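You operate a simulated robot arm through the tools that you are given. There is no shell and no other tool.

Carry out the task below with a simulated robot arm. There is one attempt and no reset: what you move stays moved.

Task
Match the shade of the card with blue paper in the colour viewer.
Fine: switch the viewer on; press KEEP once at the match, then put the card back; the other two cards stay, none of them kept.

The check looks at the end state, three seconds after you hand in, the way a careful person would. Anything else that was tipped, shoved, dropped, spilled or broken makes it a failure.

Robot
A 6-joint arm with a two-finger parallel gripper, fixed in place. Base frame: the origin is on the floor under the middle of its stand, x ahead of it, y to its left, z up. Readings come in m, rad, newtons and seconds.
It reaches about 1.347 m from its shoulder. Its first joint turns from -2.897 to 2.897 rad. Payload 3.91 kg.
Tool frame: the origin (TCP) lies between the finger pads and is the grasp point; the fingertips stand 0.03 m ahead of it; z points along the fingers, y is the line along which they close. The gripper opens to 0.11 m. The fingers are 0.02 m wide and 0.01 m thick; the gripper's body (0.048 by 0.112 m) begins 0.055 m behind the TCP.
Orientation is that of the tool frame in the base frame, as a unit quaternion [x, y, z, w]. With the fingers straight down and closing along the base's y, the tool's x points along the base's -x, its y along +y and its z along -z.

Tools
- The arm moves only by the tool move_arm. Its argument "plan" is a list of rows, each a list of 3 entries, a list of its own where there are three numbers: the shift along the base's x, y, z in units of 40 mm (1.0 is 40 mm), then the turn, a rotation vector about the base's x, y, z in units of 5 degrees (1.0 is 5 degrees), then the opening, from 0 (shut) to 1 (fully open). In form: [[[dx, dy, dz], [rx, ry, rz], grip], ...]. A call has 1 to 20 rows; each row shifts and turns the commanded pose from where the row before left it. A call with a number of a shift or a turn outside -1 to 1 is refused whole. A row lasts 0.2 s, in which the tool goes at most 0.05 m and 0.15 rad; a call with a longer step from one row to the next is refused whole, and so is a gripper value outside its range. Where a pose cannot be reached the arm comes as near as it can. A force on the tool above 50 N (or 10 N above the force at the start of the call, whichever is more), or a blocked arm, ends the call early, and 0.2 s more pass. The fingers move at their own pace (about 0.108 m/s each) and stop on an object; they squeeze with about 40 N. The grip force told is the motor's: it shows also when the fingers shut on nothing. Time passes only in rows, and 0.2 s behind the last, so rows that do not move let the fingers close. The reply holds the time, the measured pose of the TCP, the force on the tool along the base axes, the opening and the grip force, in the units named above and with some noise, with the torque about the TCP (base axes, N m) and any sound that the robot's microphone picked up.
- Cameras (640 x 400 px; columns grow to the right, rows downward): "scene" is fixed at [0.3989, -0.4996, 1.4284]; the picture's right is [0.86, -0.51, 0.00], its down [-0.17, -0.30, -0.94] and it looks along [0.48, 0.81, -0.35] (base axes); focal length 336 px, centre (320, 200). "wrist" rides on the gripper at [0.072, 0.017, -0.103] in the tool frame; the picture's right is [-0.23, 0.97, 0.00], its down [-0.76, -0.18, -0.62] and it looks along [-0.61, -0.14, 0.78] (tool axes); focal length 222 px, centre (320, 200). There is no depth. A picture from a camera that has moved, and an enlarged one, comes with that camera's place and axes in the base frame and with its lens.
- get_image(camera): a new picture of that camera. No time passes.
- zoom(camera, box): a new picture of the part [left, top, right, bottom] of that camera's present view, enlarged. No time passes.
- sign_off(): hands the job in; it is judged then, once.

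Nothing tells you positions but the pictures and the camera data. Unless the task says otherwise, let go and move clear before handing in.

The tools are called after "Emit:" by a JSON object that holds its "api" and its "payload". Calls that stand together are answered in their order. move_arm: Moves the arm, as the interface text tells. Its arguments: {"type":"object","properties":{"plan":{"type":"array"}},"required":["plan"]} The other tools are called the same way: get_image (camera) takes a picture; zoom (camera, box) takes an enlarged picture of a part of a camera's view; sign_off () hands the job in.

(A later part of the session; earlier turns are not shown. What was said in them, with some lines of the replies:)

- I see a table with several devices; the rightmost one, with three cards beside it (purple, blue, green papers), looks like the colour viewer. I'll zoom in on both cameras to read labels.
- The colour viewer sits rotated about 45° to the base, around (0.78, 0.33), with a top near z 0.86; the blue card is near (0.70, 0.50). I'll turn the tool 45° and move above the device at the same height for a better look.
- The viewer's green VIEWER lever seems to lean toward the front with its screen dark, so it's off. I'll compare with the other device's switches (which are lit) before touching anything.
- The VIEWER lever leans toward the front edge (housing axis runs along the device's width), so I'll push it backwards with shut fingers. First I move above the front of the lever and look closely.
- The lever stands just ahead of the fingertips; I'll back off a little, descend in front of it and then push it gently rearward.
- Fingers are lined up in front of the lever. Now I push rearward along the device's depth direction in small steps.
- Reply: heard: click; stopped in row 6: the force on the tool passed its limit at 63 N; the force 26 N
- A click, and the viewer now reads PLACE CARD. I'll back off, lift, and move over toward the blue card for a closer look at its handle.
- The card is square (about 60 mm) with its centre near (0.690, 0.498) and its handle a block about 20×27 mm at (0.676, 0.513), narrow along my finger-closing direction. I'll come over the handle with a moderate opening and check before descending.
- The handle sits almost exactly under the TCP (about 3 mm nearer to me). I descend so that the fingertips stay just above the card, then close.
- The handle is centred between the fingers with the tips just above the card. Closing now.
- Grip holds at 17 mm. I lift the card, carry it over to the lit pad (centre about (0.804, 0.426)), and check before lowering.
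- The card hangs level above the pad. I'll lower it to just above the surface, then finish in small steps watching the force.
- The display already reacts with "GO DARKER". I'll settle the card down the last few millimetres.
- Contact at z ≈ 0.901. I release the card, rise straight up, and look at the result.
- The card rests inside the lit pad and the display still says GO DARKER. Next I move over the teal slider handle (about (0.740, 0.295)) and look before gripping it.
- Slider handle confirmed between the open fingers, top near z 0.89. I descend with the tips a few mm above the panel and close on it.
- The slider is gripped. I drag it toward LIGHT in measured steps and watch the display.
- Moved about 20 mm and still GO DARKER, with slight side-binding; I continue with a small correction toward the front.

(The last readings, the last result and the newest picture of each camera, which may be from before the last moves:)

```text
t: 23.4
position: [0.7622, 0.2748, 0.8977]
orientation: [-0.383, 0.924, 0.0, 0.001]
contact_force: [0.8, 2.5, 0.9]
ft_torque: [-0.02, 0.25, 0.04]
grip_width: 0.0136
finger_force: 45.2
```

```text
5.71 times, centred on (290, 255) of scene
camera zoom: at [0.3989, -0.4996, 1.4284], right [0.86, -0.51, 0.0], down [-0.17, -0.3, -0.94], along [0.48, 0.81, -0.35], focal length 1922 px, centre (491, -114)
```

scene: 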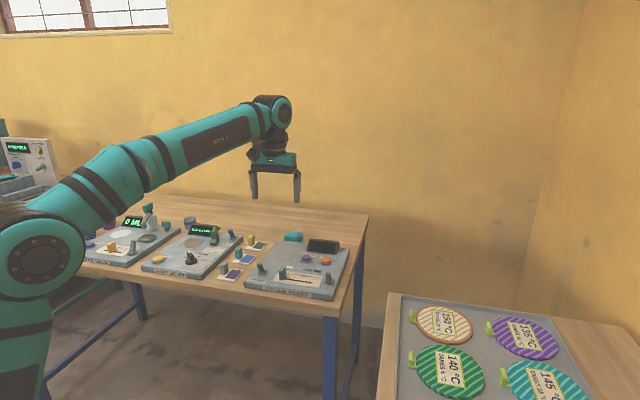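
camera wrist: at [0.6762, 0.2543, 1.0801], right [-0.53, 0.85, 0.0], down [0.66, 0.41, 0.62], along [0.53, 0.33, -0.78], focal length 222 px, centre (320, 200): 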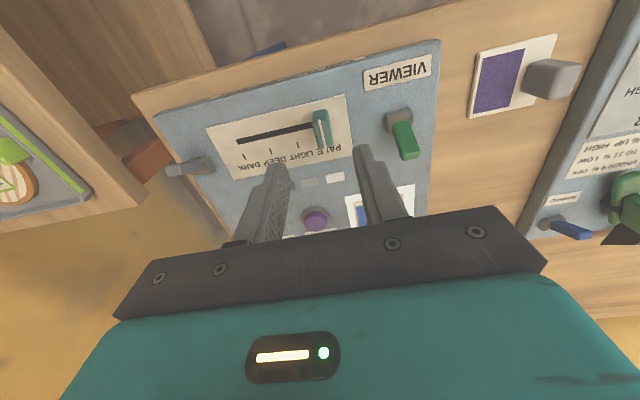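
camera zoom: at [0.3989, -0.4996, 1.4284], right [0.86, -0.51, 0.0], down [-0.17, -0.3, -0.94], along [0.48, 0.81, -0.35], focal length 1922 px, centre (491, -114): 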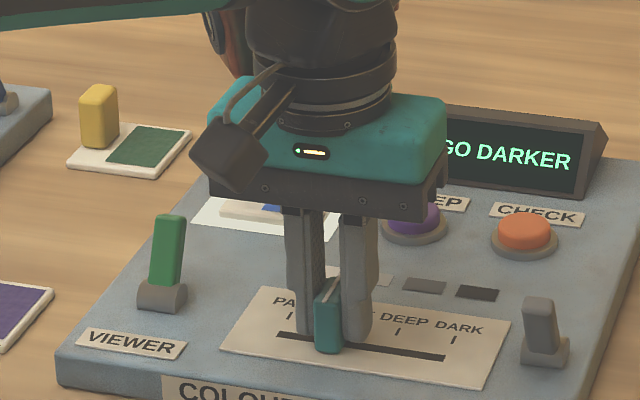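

Now about at LIGHT, still GO DARKER. I continue in small steps.

Emit:
{"api": "move_arm", "payload": {"plan": [[[0.09, -0.09, 0], [0, 0, 0], 0], [[0.09, -0.1, 0], [0, 0, 0], 0], [[0, 0, 0], [0, 0, 0], 0]]}}

Emit:
{"api": "zoom", "payload": {"camera": "scene", "box": [240, 220, 360, 290]}}

```text
t: 24.2
position: [0.7694, 0.2674, 0.8971]
orientation: [-0.383, 0.924, 0.0, 0.001]
contact_force: [11.1, 11.3, 7.4]
ft_torque: [0.12, 0.12, 0.04]
grip_width: 0.0133
finger_force: 45.0
```

```text
5.33 times, centred on (300, 255) of scene
camera zoom: at [0.3989, -0.4996, 1.4284], right [0.86, -0.51, 0.0], down [-0.17, -0.3, -0.94], along [0.48, 0.81, -0.35], focal length 1793 px, centre (427, -93)
```

zoom: 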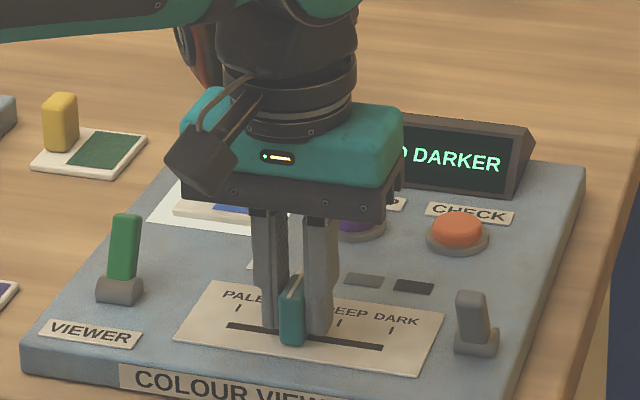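

Emit:
{"api": "move_arm", "payload": {"plan": [[[0.11, -0.07, 0.01], [0, 0, 0], 0], [[0.09, -0.09, 0], [0, 0, 0], 0], [[0, 0, 0], [0, 0, 0], 0]]}}

Emit:
{"api": "zoom", "payload": {"camera": "scene", "box": [240, 220, 360, 290]}}

```text
t: 25.0
position: [0.7772, 0.2594, 0.8979]
orientation: [-0.382, 0.924, -0.001, 0.0]
contact_force: [-1.3, -2.1, -2.1]
ft_torque: [0.09, 0.08, 0.03]
grip_width: 0.0138
finger_force: 45.0
```

```text
5.33 times, centred on (300, 255) of scene
camera zoom: at [0.3989, -0.4996, 1.4284], right [0.86, -0.51, 0.0], down [-0.17, -0.3, -0.94], along [0.48, 0.81, -0.35], focal length 1793 px, centre (427, -93)
```

zoom: 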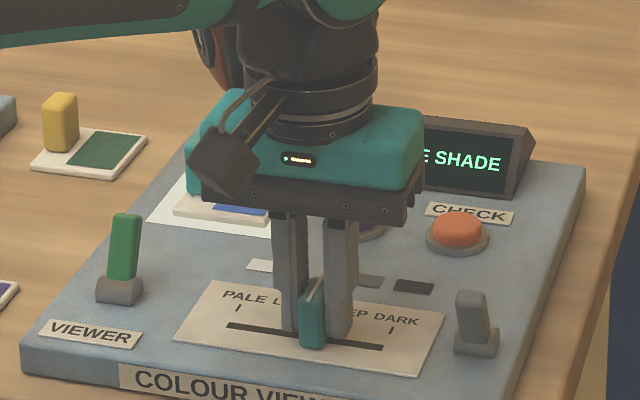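

The display now shows "...E SHADE" — presumably SAME SHADE. I'll nudge a few mm further to be well inside the matching range rather than on its edge.

Emit:
{"api": "move_arm", "payload": {"plan": [[[0.06, -0.06, 0], [0, 0, 0], 0], [[0, 0, 0], [0, 0, 0], 0]]}}

Emit:
{"api": "zoom", "payload": {"camera": "scene", "box": [240, 220, 360, 290]}}

```text
t: 25.6
position: [0.7797, 0.2569, 0.8977]
orientation: [-0.382, 0.924, -0.001, 0.0]
contact_force: [-6.0, -8.2, -5.0]
ft_torque: [-0.46, 0.52, 0.08]
grip_width: 0.0137
finger_force: 45.1
```

```text
5.33 times, centred on (300, 255) of scene
camera zoom: at [0.3989, -0.4996, 1.4284], right [0.86, -0.51, 0.0], down [-0.17, -0.3, -0.94], along [0.48, 0.81, -0.35], focal length 1793 px, centre (427, -93)
```

zoom: 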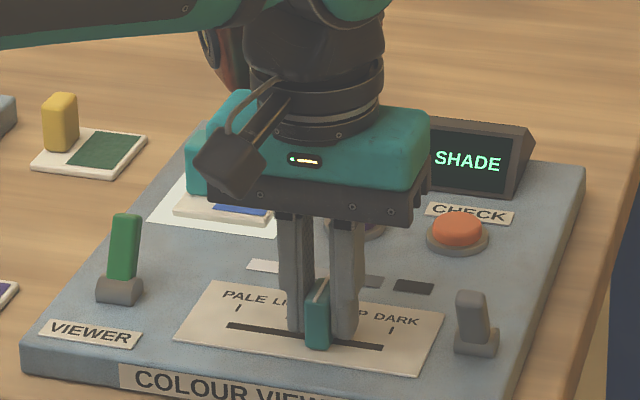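

Still in the matching range. I release the slider, lift straight up, and read the full display.

Emit:
{"api": "move_arm", "payload": {"plan": [[[-0.012, -0.012, 0], [0, 0, 0], 0], [[0, 0, 0], [0, 0, 0], 0.3], [[0, 0, 0], [0, 0, 0], 0.35], [[0, 0, 0.5], [0, 0, 0], 0.35], [[0, 0, 0.9], [0, 0, 0], 0.35], [[0, 0, 0.9], [0, 0, 0], 0.35], [[0, 0, 0], [0, 0, 0], 0.35]]}}

Emit:
{"api": "zoom", "payload": {"camera": "scene", "box": [220, 220, 360, 310]}}

Emit:
{"api": "get_image", "payload": {"camera": "wrist"}}

```text
t: 27.2
position: [0.7782, 0.2578, 0.9898]
orientation: [-0.383, 0.924, -0.001, 0.0]
contact_force: [0.9, 0.8, 0.1]
ft_torque: [-0.02, 0.03, 0.04]
grip_width: 0.0386
finger_force: 0.1
```

```text
4.44 times, centred on (290, 265) of scene
camera zoom: at [0.3989, -0.4996, 1.4284], right [0.86, -0.51, 0.0], down [-0.17, -0.3, -0.94], along [0.48, 0.81, -0.35], focal length 1494 px, centre (453, -89)
```

zoom: 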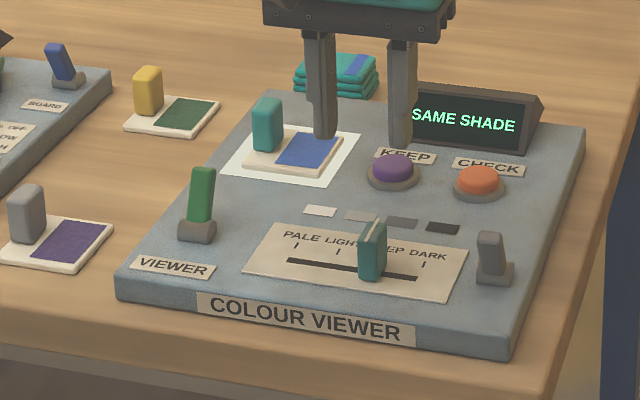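

```text
taken
camera wrist: at [0.7155, 0.2184, 1.0946], right [-0.53, 0.85, 0.0], down [0.66, 0.41, 0.62], along [0.53, 0.33, -0.78], focal length 222 px, centre (320, 200)
```

wrist: 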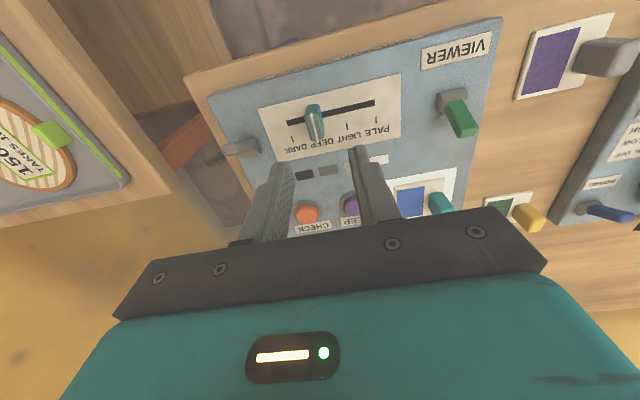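

The display reads SAME SHADE with the slider released. Now I shut the fingers and go above the purple KEEP button (about (0.852, 0.357)).

Emit:
{"api": "move_arm", "payload": {"plan": [[[0.615, 0.827, 0], [0, 0, 0], 0], [[0.615, 0.827, 0], [0, 0, 0], 0], [[0.615, 0.827, 0], [0, 0, 0], 0], [[0, 0, -0.7], [0, 0, 0], 0], [[0, 0, -0.4], [0, 0, 0], 0], [[0, 0, 0], [0, 0, 0], 0]]}}

Emit:
{"api": "zoom", "payload": {"camera": "scene", "box": [260, 210, 360, 280]}}

Emit:
{"api": "get_image", "payload": {"camera": "wrist"}}

Emit:
{"api": "zoom", "payload": {"camera": "wrist", "box": [260, 80, 400, 220]}}

```text
t: 28.6
position: [0.8527, 0.3571, 0.946]
orientation: [-0.383, 0.924, 0.0, 0.0]
contact_force: [0.8, 0.0, -0.8]
ft_torque: [0.02, 0.01, 0.02]
grip_width: 0.0
finger_force: 37.7
```

```text
5.71 times, centred on (310, 245) of scene
camera zoom: at [0.3989, -0.4996, 1.4284], right [0.86, -0.51, 0.0], down [-0.17, -0.3, -0.94], along [0.48, 0.81, -0.35], focal length 1922 px, centre (377, -57)
```

zoom: 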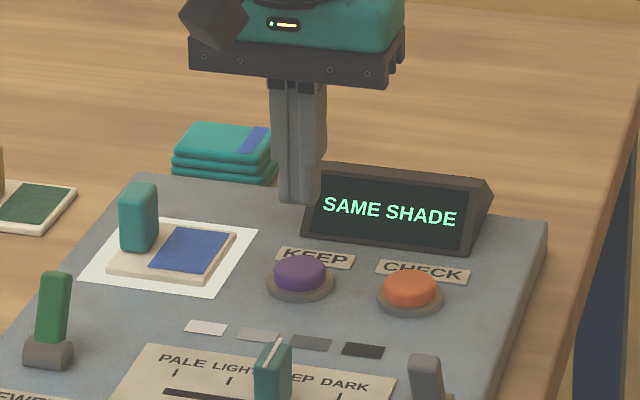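

```text
taken
camera wrist: at [0.7899, 0.3174, 1.0502], right [-0.53, 0.85, 0.0], down [0.66, 0.41, 0.62], along [0.53, 0.33, -0.78], focal length 222 px, centre (320, 200)
```

wrist: 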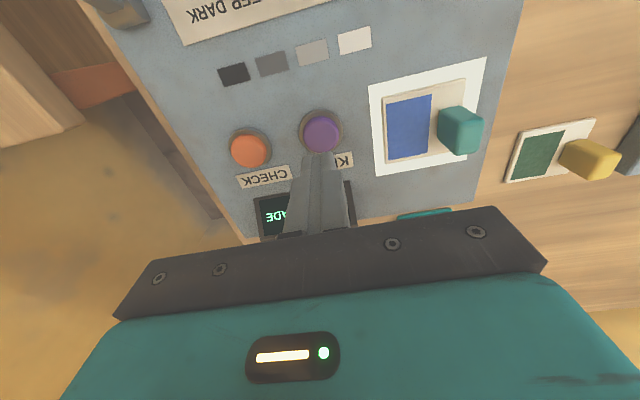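

```text
2.86 times, centred on (330, 150) of wrist
camera zoom: at [0.7899, 0.3174, 1.0502], right [-0.53, 0.85, 0.0], down [0.66, 0.41, 0.62], along [0.53, 0.33, -0.78], focal length 635 px, centre (291, 343)
```

zoom: 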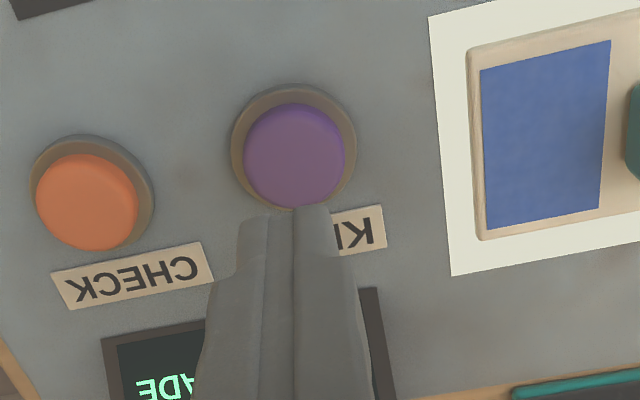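

The closed fingers are centred over KEEP. I lower to just above it, then press slowly until it clicks.

Emit:
{"api": "move_arm", "payload": {"plan": [[[0, 0, -0.5], [0, 0, 0], 0], [[0, 0, -0.4], [0, 0, 0], 0], [[0, 0, 0], [0, 0, 0], 0]]}}

Emit:
{"api": "zoom", "payload": {"camera": "scene", "box": [270, 225, 350, 275]}}

```text
t: 29.4
position: [0.8523, 0.3565, 0.9095]
orientation: [-0.383, 0.924, -0.002, 0.0]
contact_force: [0.7, 0.3, -0.8]
ft_torque: [0.03, 0.03, 0.01]
grip_width: 0.0001
finger_force: 37.9
```

```text
8.00 times, centred on (310, 250) of scene
camera zoom: at [0.3989, -0.4996, 1.4284], right [0.86, -0.51, 0.0], down [-0.17, -0.3, -0.94], along [0.48, 0.81, -0.35], focal length 2690 px, centre (400, -200)
```

zoom: 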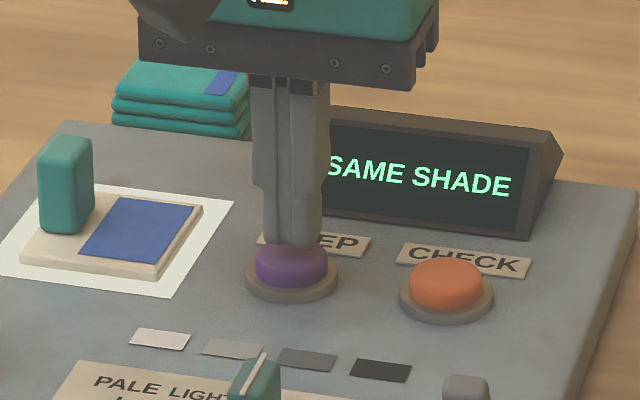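

Emit:
{"api": "move_arm", "payload": {"plan": [[[0, 0, -0.05], [0, 0, 0], 0], [[0, 0, -0.05], [0, 0, 0], 0], [[0, 0, -0.05], [0, 0, 0], 0]]}}

```text
t: 30.2
position: [0.8519, 0.3567, 0.9051]
orientation: [-0.382, 0.924, 0.0, 0.0]
contact_force: [-0.6, 0.1, 0.9]
ft_torque: [-0.02, -0.02, 0.01]
grip_width: 0.0
finger_force: 37.9
```

Emit:
{"api": "move_arm", "payload": {"plan": [[[0, 0, -0.05], [0, 0, 0], 0], [[0, 0, -0.05], [0, 0, 0], 0]]}}

Emit:
{"api": "zoom", "payload": {"camera": "scene", "box": [270, 225, 350, 275]}}

```text
t: 30.8
position: [0.8521, 0.3567, 0.901]
orientation: [-0.383, 0.924, 0.0, 0.002]
contact_force: [1.7, 1.7, 4.9]
ft_torque: [0.05, 0.0, -0.03]
grip_width: 0.0001
finger_force: 37.9
heard: click
```

```text
8.00 times, centred on (310, 250) of scene
camera zoom: at [0.3989, -0.4996, 1.4284], right [0.86, -0.51, 0.0], down [-0.17, -0.3, -0.94], along [0.48, 0.81, -0.35], focal length 2690 px, centre (400, -200)
```

zoom: 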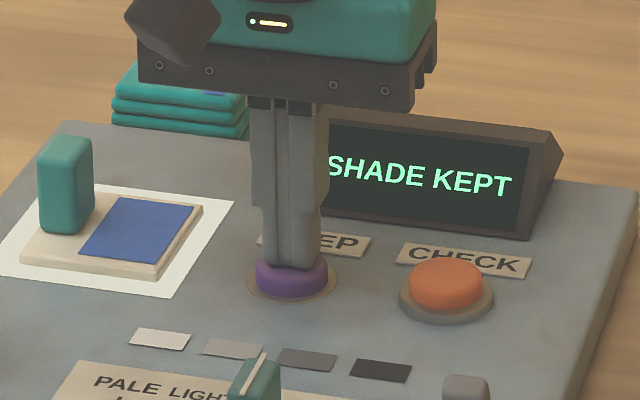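

A click and "SHADE KEPT". I lift off, then return above the card's handle to bring it back.

Emit:
{"api": "move_arm", "payload": {"plan": [[[0, 0, 0.4], [0, 0, 0], 0], [[0, 0, 0.9], [0, 0, 0], 0], [[0, 0, 0.9], [0, 0, 0], 0], [[-0.5, 0.65, 0], [0, 0, 0], 0.2], [[-0.55, 0.7, 0], [0, 0, 0], 0.41], [[-0.55, 0.71, 0], [0, 0, 0], 0.41], [[0, 0, 0], [0, 0, 0], 0.41]]}}

Emit:
{"api": "zoom", "payload": {"camera": "scene", "box": [220, 220, 360, 310]}}

Emit:
{"api": "zoom", "payload": {"camera": "wrist", "box": [240, 60, 400, 180]}}

```text
t: 32.4
position: [0.7888, 0.4409, 0.9871]
orientation: [-0.382, 0.924, -0.001, 0.0]
contact_force: [-0.2, 0.9, 0.1]
ft_torque: [-0.01, 0.0, -0.04]
grip_width: 0.0453
finger_force: 0.1
```

```text
4.44 times, centred on (290, 265) of scene
camera zoom: at [0.3989, -0.4996, 1.4284], right [0.86, -0.51, 0.0], down [-0.17, -0.3, -0.94], along [0.48, 0.81, -0.35], focal length 1494 px, centre (453, -89)
```

zoom: 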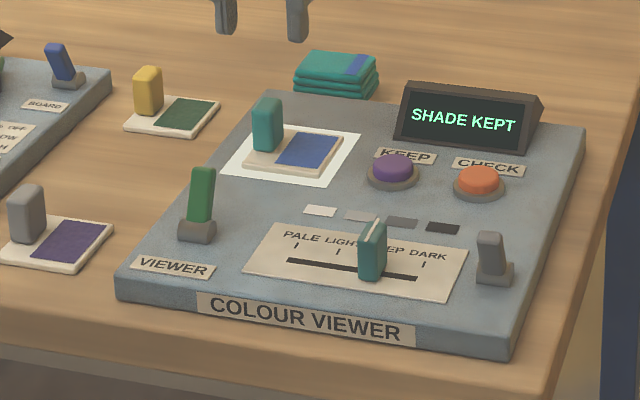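

```text
3.33 times, centred on (320, 120) of wrist
camera zoom: at [0.7254, 0.4008, 1.0926], right [-0.53, 0.85, 0.0], down [0.66, 0.41, 0.62], along [0.53, 0.33, -0.78], focal length 740 px, centre (320, 467)
```

zoom: 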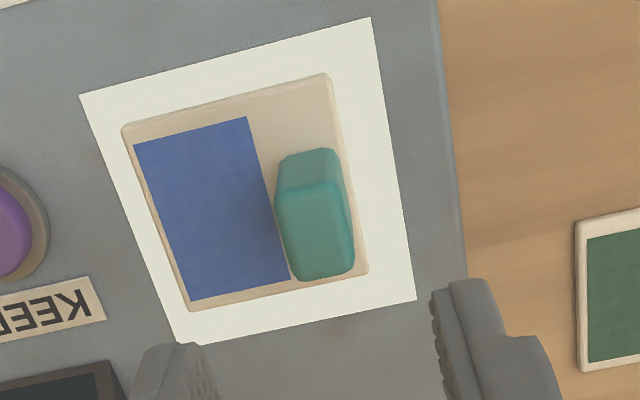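

Card undisturbed on the pad and SHADE KEPT shown. I descend on its handle at the same height I released it, and grip.

Emit:
{"api": "move_arm", "payload": {"plan": [[[0, -0.025, -0.8], [0, 0, 0], 0.41], [[0, 0, -0.8], [0, 0, 0], 0.41], [[0, 0, -0.4], [0, 0, 0], 0.41], [[0, 0, -0.12], [0, 0, 0], 0.41], [[0, 0, 0], [0, 0, 0], 0.41]]}}

Emit:
{"api": "zoom", "payload": {"camera": "wrist", "box": [220, 75, 420, 235]}}

```text
t: 33.6
position: [0.7883, 0.4401, 0.9035]
orientation: [-0.382, 0.924, -0.002, 0.001]
contact_force: [0.4, 0.0, 0.2]
ft_torque: [-0.02, 0.0, -0.02]
grip_width: 0.045
finger_force: 0.0
```

```text
2.50 times, centred on (320, 155) of wrist
camera zoom: at [0.7253, 0.3993, 1.0078], right [-0.53, 0.85, 0.0], down [0.66, 0.41, 0.62], along [0.53, 0.33, -0.78], focal length 555 px, centre (320, 312)
```

zoom: 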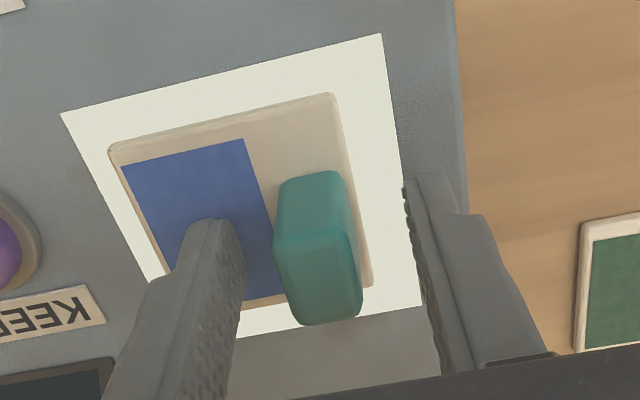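

Emit:
{"api": "move_arm", "payload": {"plan": [[[0, 0, 0], [0, 0, 0], 0.2], [[0, 0, 0], [0, 0, 0], 0], [[0, 0, 0], [0, 0, 0], 0]]}}

Emit:
{"api": "zoom", "payload": {"camera": "wrist", "box": [220, 75, 420, 235]}}

```text
t: 34.4
position: [0.7889, 0.4382, 0.904]
orientation: [-0.383, 0.924, -0.001, 0.0]
contact_force: [-0.4, 0.9, -0.3]
ft_torque: [-0.01, -0.03, 0.02]
grip_width: 0.0171
finger_force: 40.5
```

```text
2.50 times, centred on (320, 155) of wrist
camera zoom: at [0.7253, 0.3994, 1.0079], right [-0.53, 0.85, 0.0], down [0.66, 0.41, 0.62], along [0.53, 0.33, -0.78], focal length 555 px, centre (320, 312)
```

zoom: 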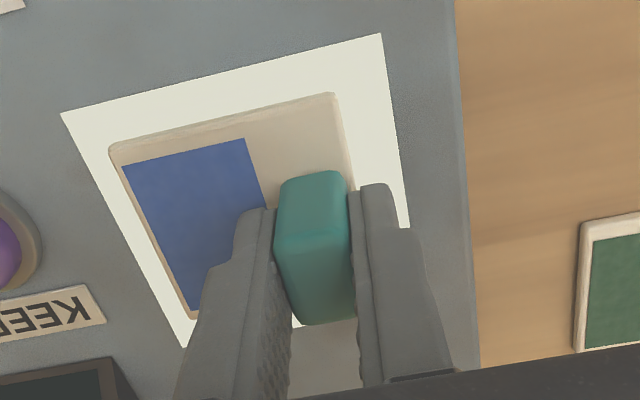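

Gripped again. I lift and carry it back over its original place between the green and purple cards.

Emit:
{"api": "move_arm", "payload": {"plan": [[[0, 0, 0.3], [0, 0, 0], 0], [[0, 0, 0.7], [0, 0, 0], 0], [[0, 0, 0.6], [0, 0, 0], 0], [[-0.714, 0.449, 0], [0, 0, 0], 0], [[-0.714, 0.449, 0], [0, 0, 0], 0], [[-0.714, 0.449, 0], [0, 0, 0], 0], [[-0.714, 0.449, 0], [0, 0, 0], 0], [[0, 0, 0], [0, 0, 0], 0]]}}

Emit:
{"api": "zoom", "payload": {"camera": "scene", "box": [200, 210, 340, 300]}}

Emit:
{"api": "get_image", "payload": {"camera": "wrist"}}

```text
t: 36.2
position: [0.6744, 0.5088, 0.9666]
orientation: [-0.382, 0.924, -0.001, 0.0]
contact_force: [0.2, 0.5, -1.3]
ft_torque: [-0.01, -0.01, 0.03]
grip_width: 0.0168
finger_force: 40.1
```

```text
4.44 times, centred on (270, 255) of scene
camera zoom: at [0.3989, -0.4996, 1.4284], right [0.86, -0.51, 0.0], down [-0.17, -0.3, -0.94], along [0.48, 0.81, -0.35], focal length 1494 px, centre (542, -44)
```

zoom: 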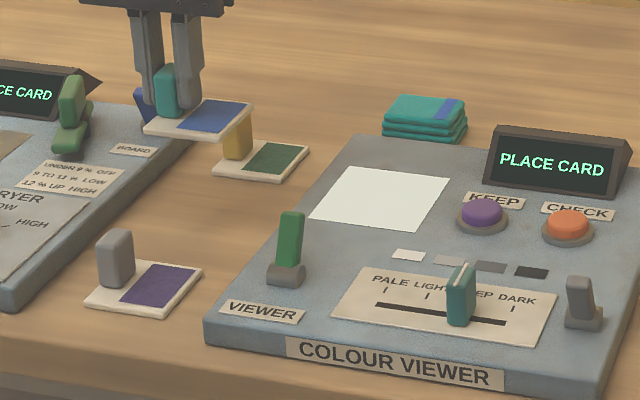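

```text
taken
camera wrist: at [0.6108, 0.4702, 1.072], right [-0.53, 0.85, 0.0], down [0.66, 0.41, 0.62], along [0.53, 0.33, -0.78], focal length 222 px, centre (320, 200)
```

wrist: 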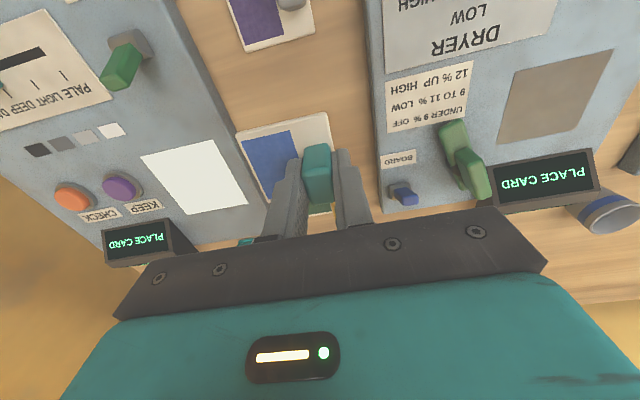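

The card hangs above its original spot. I lower it to a few mm above the table.

Emit:
{"api": "move_arm", "payload": {"plan": [[[0, 0.02, -0.7], [0, 0, 0], 0], [[0, 0, -0.7], [0, 0, 0], 0], [[0, 0, -0.5], [0, 0, 0], 0], [[0, 0, 0], [0, 0, 0], 0]]}}

Emit:
{"api": "zoom", "payload": {"camera": "scene", "box": [200, 225, 280, 285]}}

Emit:
{"api": "zoom", "payload": {"camera": "wrist", "box": [240, 75, 400, 235]}}

```text
t: 37.2
position: [0.6753, 0.5103, 0.89]
orientation: [-0.382, 0.924, -0.001, 0.0]
contact_force: [0.4, 0.3, -0.9]
ft_torque: [0.0, 0.02, 0.0]
grip_width: 0.0171
finger_force: 39.8
```

```text
6.67 times, centred on (240, 255) of scene
camera zoom: at [0.3989, -0.4996, 1.4284], right [0.86, -0.51, 0.0], down [-0.17, -0.3, -0.94], along [0.48, 0.81, -0.35], focal length 2242 px, centre (853, -167)
```

zoom: 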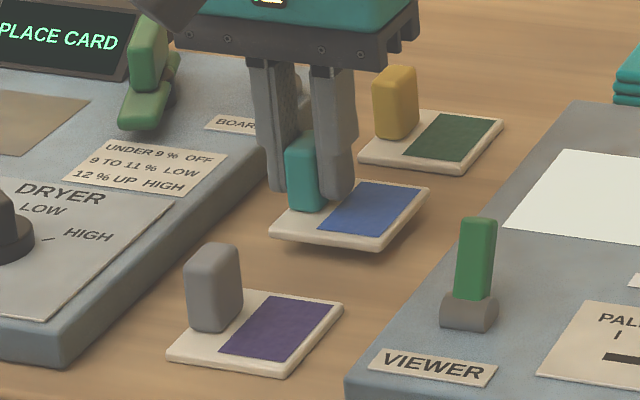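

```text
2.50 times, centred on (320, 155) of wrist
camera zoom: at [0.6111, 0.4711, 0.9954], right [-0.53, 0.85, 0.0], down [0.66, 0.41, 0.62], along [0.53, 0.33, -0.78], focal length 555 px, centre (320, 312)
```

zoom: 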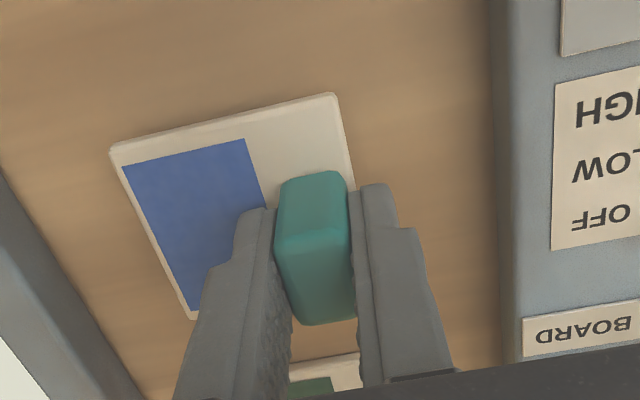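

Emit:
{"api": "move_arm", "payload": {"plan": [[[0, 0, -0.07], [0, 0, 0], 0], [[0, 0, -0.06], [0, 0, 0], 0], [[0, 0, 0], [0, 0, 0], 0]]}}

Emit:
{"api": "move_arm", "payload": {"plan": [[[0, 0, -0.03], [0, 0, 0], 0], [[0, 0, 0], [0, 0, 0], 0]]}}

```text
t: 38.0
position: [0.6733, 0.5103, 0.8862]
orientation: [-0.383, 0.924, -0.001, 0.001]
contact_force: [0.0, 0.4, -1.0]
ft_torque: [0.02, -0.04, -0.04]
grip_width: 0.0172
finger_force: 40.1
```

```text
t: 38.6
position: [0.674, 0.5113, 0.8858]
orientation: [-0.383, 0.924, 0.0, 0.0]
contact_force: [-0.7, -0.4, 0.5]
ft_torque: [-0.02, -0.03, 0.01]
grip_width: 0.0167
finger_force: 40.3
```

Emit:
{"api": "move_arm", "payload": {"plan": [[[0, 0, -0.03], [0, 0, 0], 0], [[0, 0, 0], [0, 0, 0], 0]]}}

Emit:
{"api": "move_arm", "payload": {"plan": [[[0, 0, -0.03], [0, 0, 0], 0], [[0, 0, 0], [0, 0, 0], 0]]}}

```text
t: 39.2
position: [0.6727, 0.51, 0.883]
orientation: [-0.383, 0.924, 0.0, 0.0]
contact_force: [-0.2, 0.1, -0.4]
ft_torque: [-0.02, 0.05, -0.02]
grip_width: 0.0171
finger_force: 40.0
```

```text
t: 39.8
position: [0.6737, 0.5115, 0.8828]
orientation: [-0.383, 0.924, -0.001, 0.001]
contact_force: [-0.4, 0.5, -0.2]
ft_torque: [-0.01, 0.0, 0.02]
grip_width: 0.0171
finger_force: 40.6
```

Emit:
{"api": "move_arm", "payload": {"plan": [[[0, 0, -0.025], [0, 0, 0], 0], [[0, 0, 0], [0, 0, 0], 0]]}}

Emit:
{"api": "zoom", "payload": {"camera": "scene", "box": [220, 240, 270, 275]}}

```text
t: 40.4
position: [0.6752, 0.5116, 0.8816]
orientation: [-0.383, 0.924, -0.001, 0.0]
contact_force: [-0.2, 0.3, -0.4]
ft_torque: [-0.02, 0.0, 0.01]
grip_width: 0.0169
finger_force: 40.5
```

```text
11.43 times, centred on (245, 258) of scene
camera zoom: at [0.3989, -0.4996, 1.4284], right [0.86, -0.51, 0.0], down [-0.17, -0.3, -0.94], along [0.48, 0.81, -0.35], focal length 3843 px, centre (1177, -457)
```

zoom: 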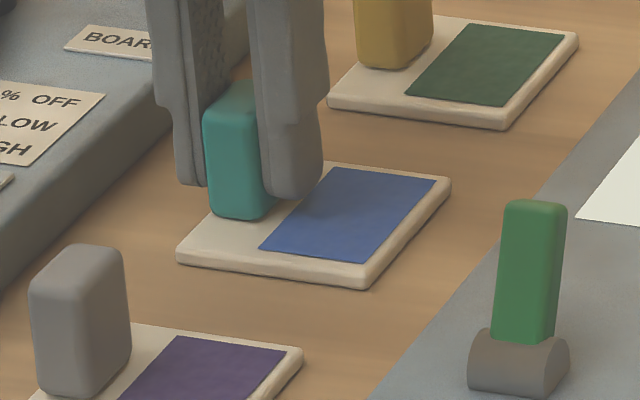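

Emit:
{"api": "move_arm", "payload": {"plan": [[[0, 0, -0.025], [0, 0, 0], 0], [[0, 0, 0], [0, 0, 0], 0]]}}

Emit:
{"api": "move_arm", "payload": {"plan": [[[0, 0, -0.02], [0, 0, 0], 0], [[0, 0, 0], [0, 0, 0], 0]]}}

```text
t: 41.0
position: [0.6727, 0.5119, 0.8813]
orientation: [-0.382, 0.924, 0.0, 0.001]
contact_force: [1.3, 0.9, 8.0]
ft_torque: [0.01, -0.02, -0.04]
grip_width: 0.0169
finger_force: 40.0
```

```text
t: 41.6
position: [0.6726, 0.5108, 0.8818]
orientation: [-0.383, 0.924, 0.0, 0.002]
contact_force: [0.9, 2.3, 19.0]
ft_torque: [-0.06, 0.03, 0.01]
grip_width: 0.017
finger_force: 40.2
```

The card is down on the table (19 N). I relieve the pressure slightly, open the fingers and rise.

Emit:
{"api": "move_arm", "payload": {"plan": [[[0, 0, 0.03], [0, 0, 0], 0], [[0, 0, 0], [0, 0, 0], 0.25], [[0, 0, 0], [0, 0, 0], 0.41], [[0, 0, 0], [0, 0, 0], 0.41], [[0, 0, 0.4], [0, 0, 0], 0.41], [[0, 0, 0.9], [0, 0, 0], 0.41], [[0, 0, 0.9], [0, 0, 0], 0.41], [[0, 0, 0.9], [0, 0, 0], 0.41], [[0, 0, 0], [0, 0, 0], 0.41]]}}

Emit:
{"api": "get_image", "payload": {"camera": "wrist"}}

Emit:
{"api": "zoom", "payload": {"camera": "scene", "box": [200, 210, 360, 310]}}

Emit:
{"api": "zoom", "payload": {"camera": "wrist", "box": [240, 60, 400, 180]}}

```text
t: 43.6
position: [0.6734, 0.5116, 1.0047]
orientation: [-0.382, 0.924, -0.001, 0.0]
contact_force: [-0.5, -0.3, -0.1]
ft_torque: [0.04, 0.05, 0.03]
grip_width: 0.0452
finger_force: 0.0
```

```text
taken
camera wrist: at [0.6098, 0.4726, 1.1091], right [-0.53, 0.85, 0.0], down [0.66, 0.41, 0.62], along [0.53, 0.33, -0.78], focal length 222 px, centre (320, 200)
```

wrist: 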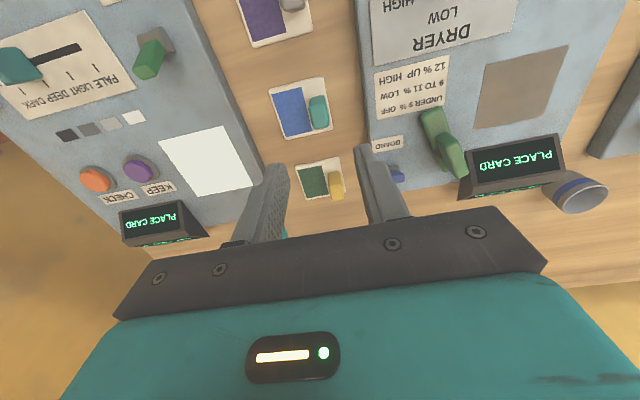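

```text
4.00 times, centred on (280, 260) of scene
camera zoom: at [0.3989, -0.4996, 1.4284], right [0.86, -0.51, 0.0], down [-0.17, -0.3, -0.94], along [0.48, 0.81, -0.35], focal length 1345 px, centre (480, -40)
```

zoom: 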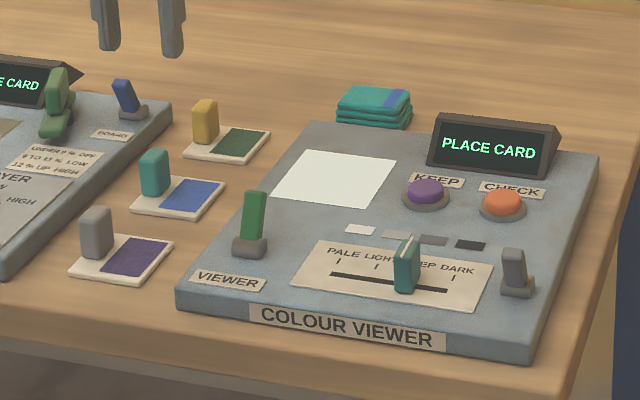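

```text
3.33 times, centred on (320, 120) of wrist
camera zoom: at [0.6098, 0.4726, 1.1091], right [-0.53, 0.85, 0.0], down [0.66, 0.41, 0.62], along [0.53, 0.33, -0.78], focal length 740 px, centre (320, 467)
```

zoom: 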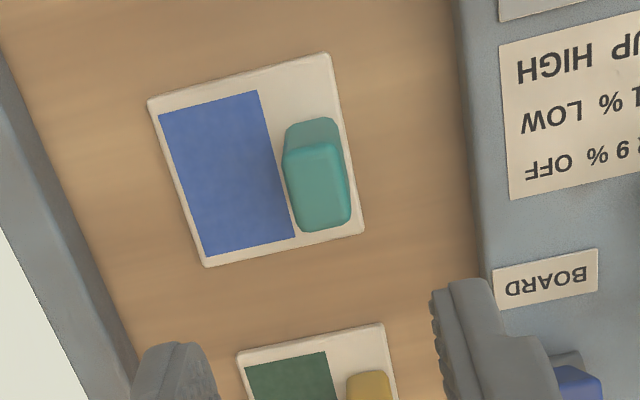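

The blue card sits back in its original place, the viewer is on, and the other two cards are untouched. I'll raise the arm well clear and take a last look.

Emit:
{"api": "move_arm", "payload": {"plan": [[[0, 0, 0.9], [0, 0, 0], 0.41], [[-0.3, -0.3, 0.9], [0, 0, 0], 0.41], [[-0.3, -0.3, 0.9], [0, 0, 0], 0.41], [[0, 0, 0.5], [0, 0, 0], 0.41], [[0, 0, 0], [0, 0, 0], 0.41]]}}

Emit:
{"api": "get_image", "payload": {"camera": "scene"}}

Emit:
{"api": "zoom", "payload": {"camera": "scene", "box": [0, 180, 360, 310]}}

```text
t: 44.8
position: [0.6503, 0.4865, 1.1329]
orientation: [-0.382, 0.924, -0.001, 0.001]
contact_force: [-0.4, -1.3, 0.4]
ft_torque: [0.01, 0.01, 0.04]
grip_width: 0.0448
finger_force: 0.0
```

```text
taken
```

scene: 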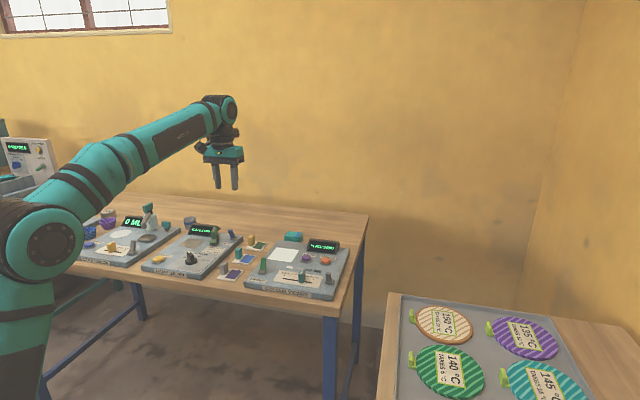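

```text
1.78 times, centred on (180, 245) of scene
camera zoom: at [0.3989, -0.4996, 1.4284], right [0.86, -0.51, 0.0], down [-0.17, -0.3, -0.94], along [0.48, 0.81, -0.35], focal length 598 px, centre (569, 120)
```

zoom: 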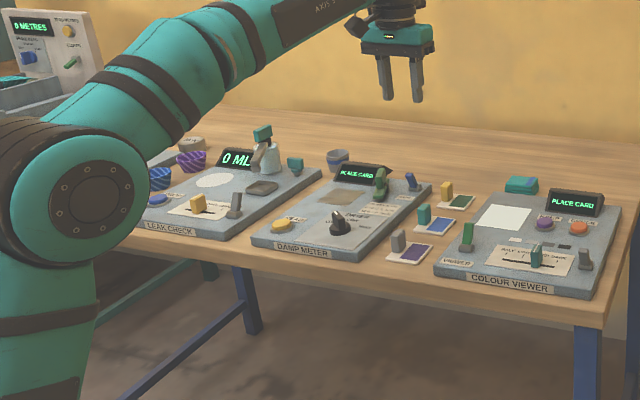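

The viewer is on and the shade was kept once at SAME SHADE. The blue card is back in its place, nothing else has moved, and the arm is clear, so I'm handing in.

Emit:
{"api": "sign_off", "payload": {}}

```text
The job is handed in.
```

The blue card's shade is matched and kept, and I've handed the job in. I haven't seen the check's result.

- **Viewer:** I switched it on with the VIEWER lever, and it is still on, showing PLACE CARD.
- **Match:** With the blue card on the pad, I moved the slider to between LIGHT and DEEP. The display read SAME SHADE and still did after I let go of the slider.
- **KEEP:** I pressed it once. It clicked and the display read SHADE KEPT. I did not press CHECK.
- **Cards:** The blue card is back in its original spot. I did not touch the purple and green cards, and neither was kept.

The slider is still at the matching position. The last pictures showed nothing else moved, and the arm was clear of the table.
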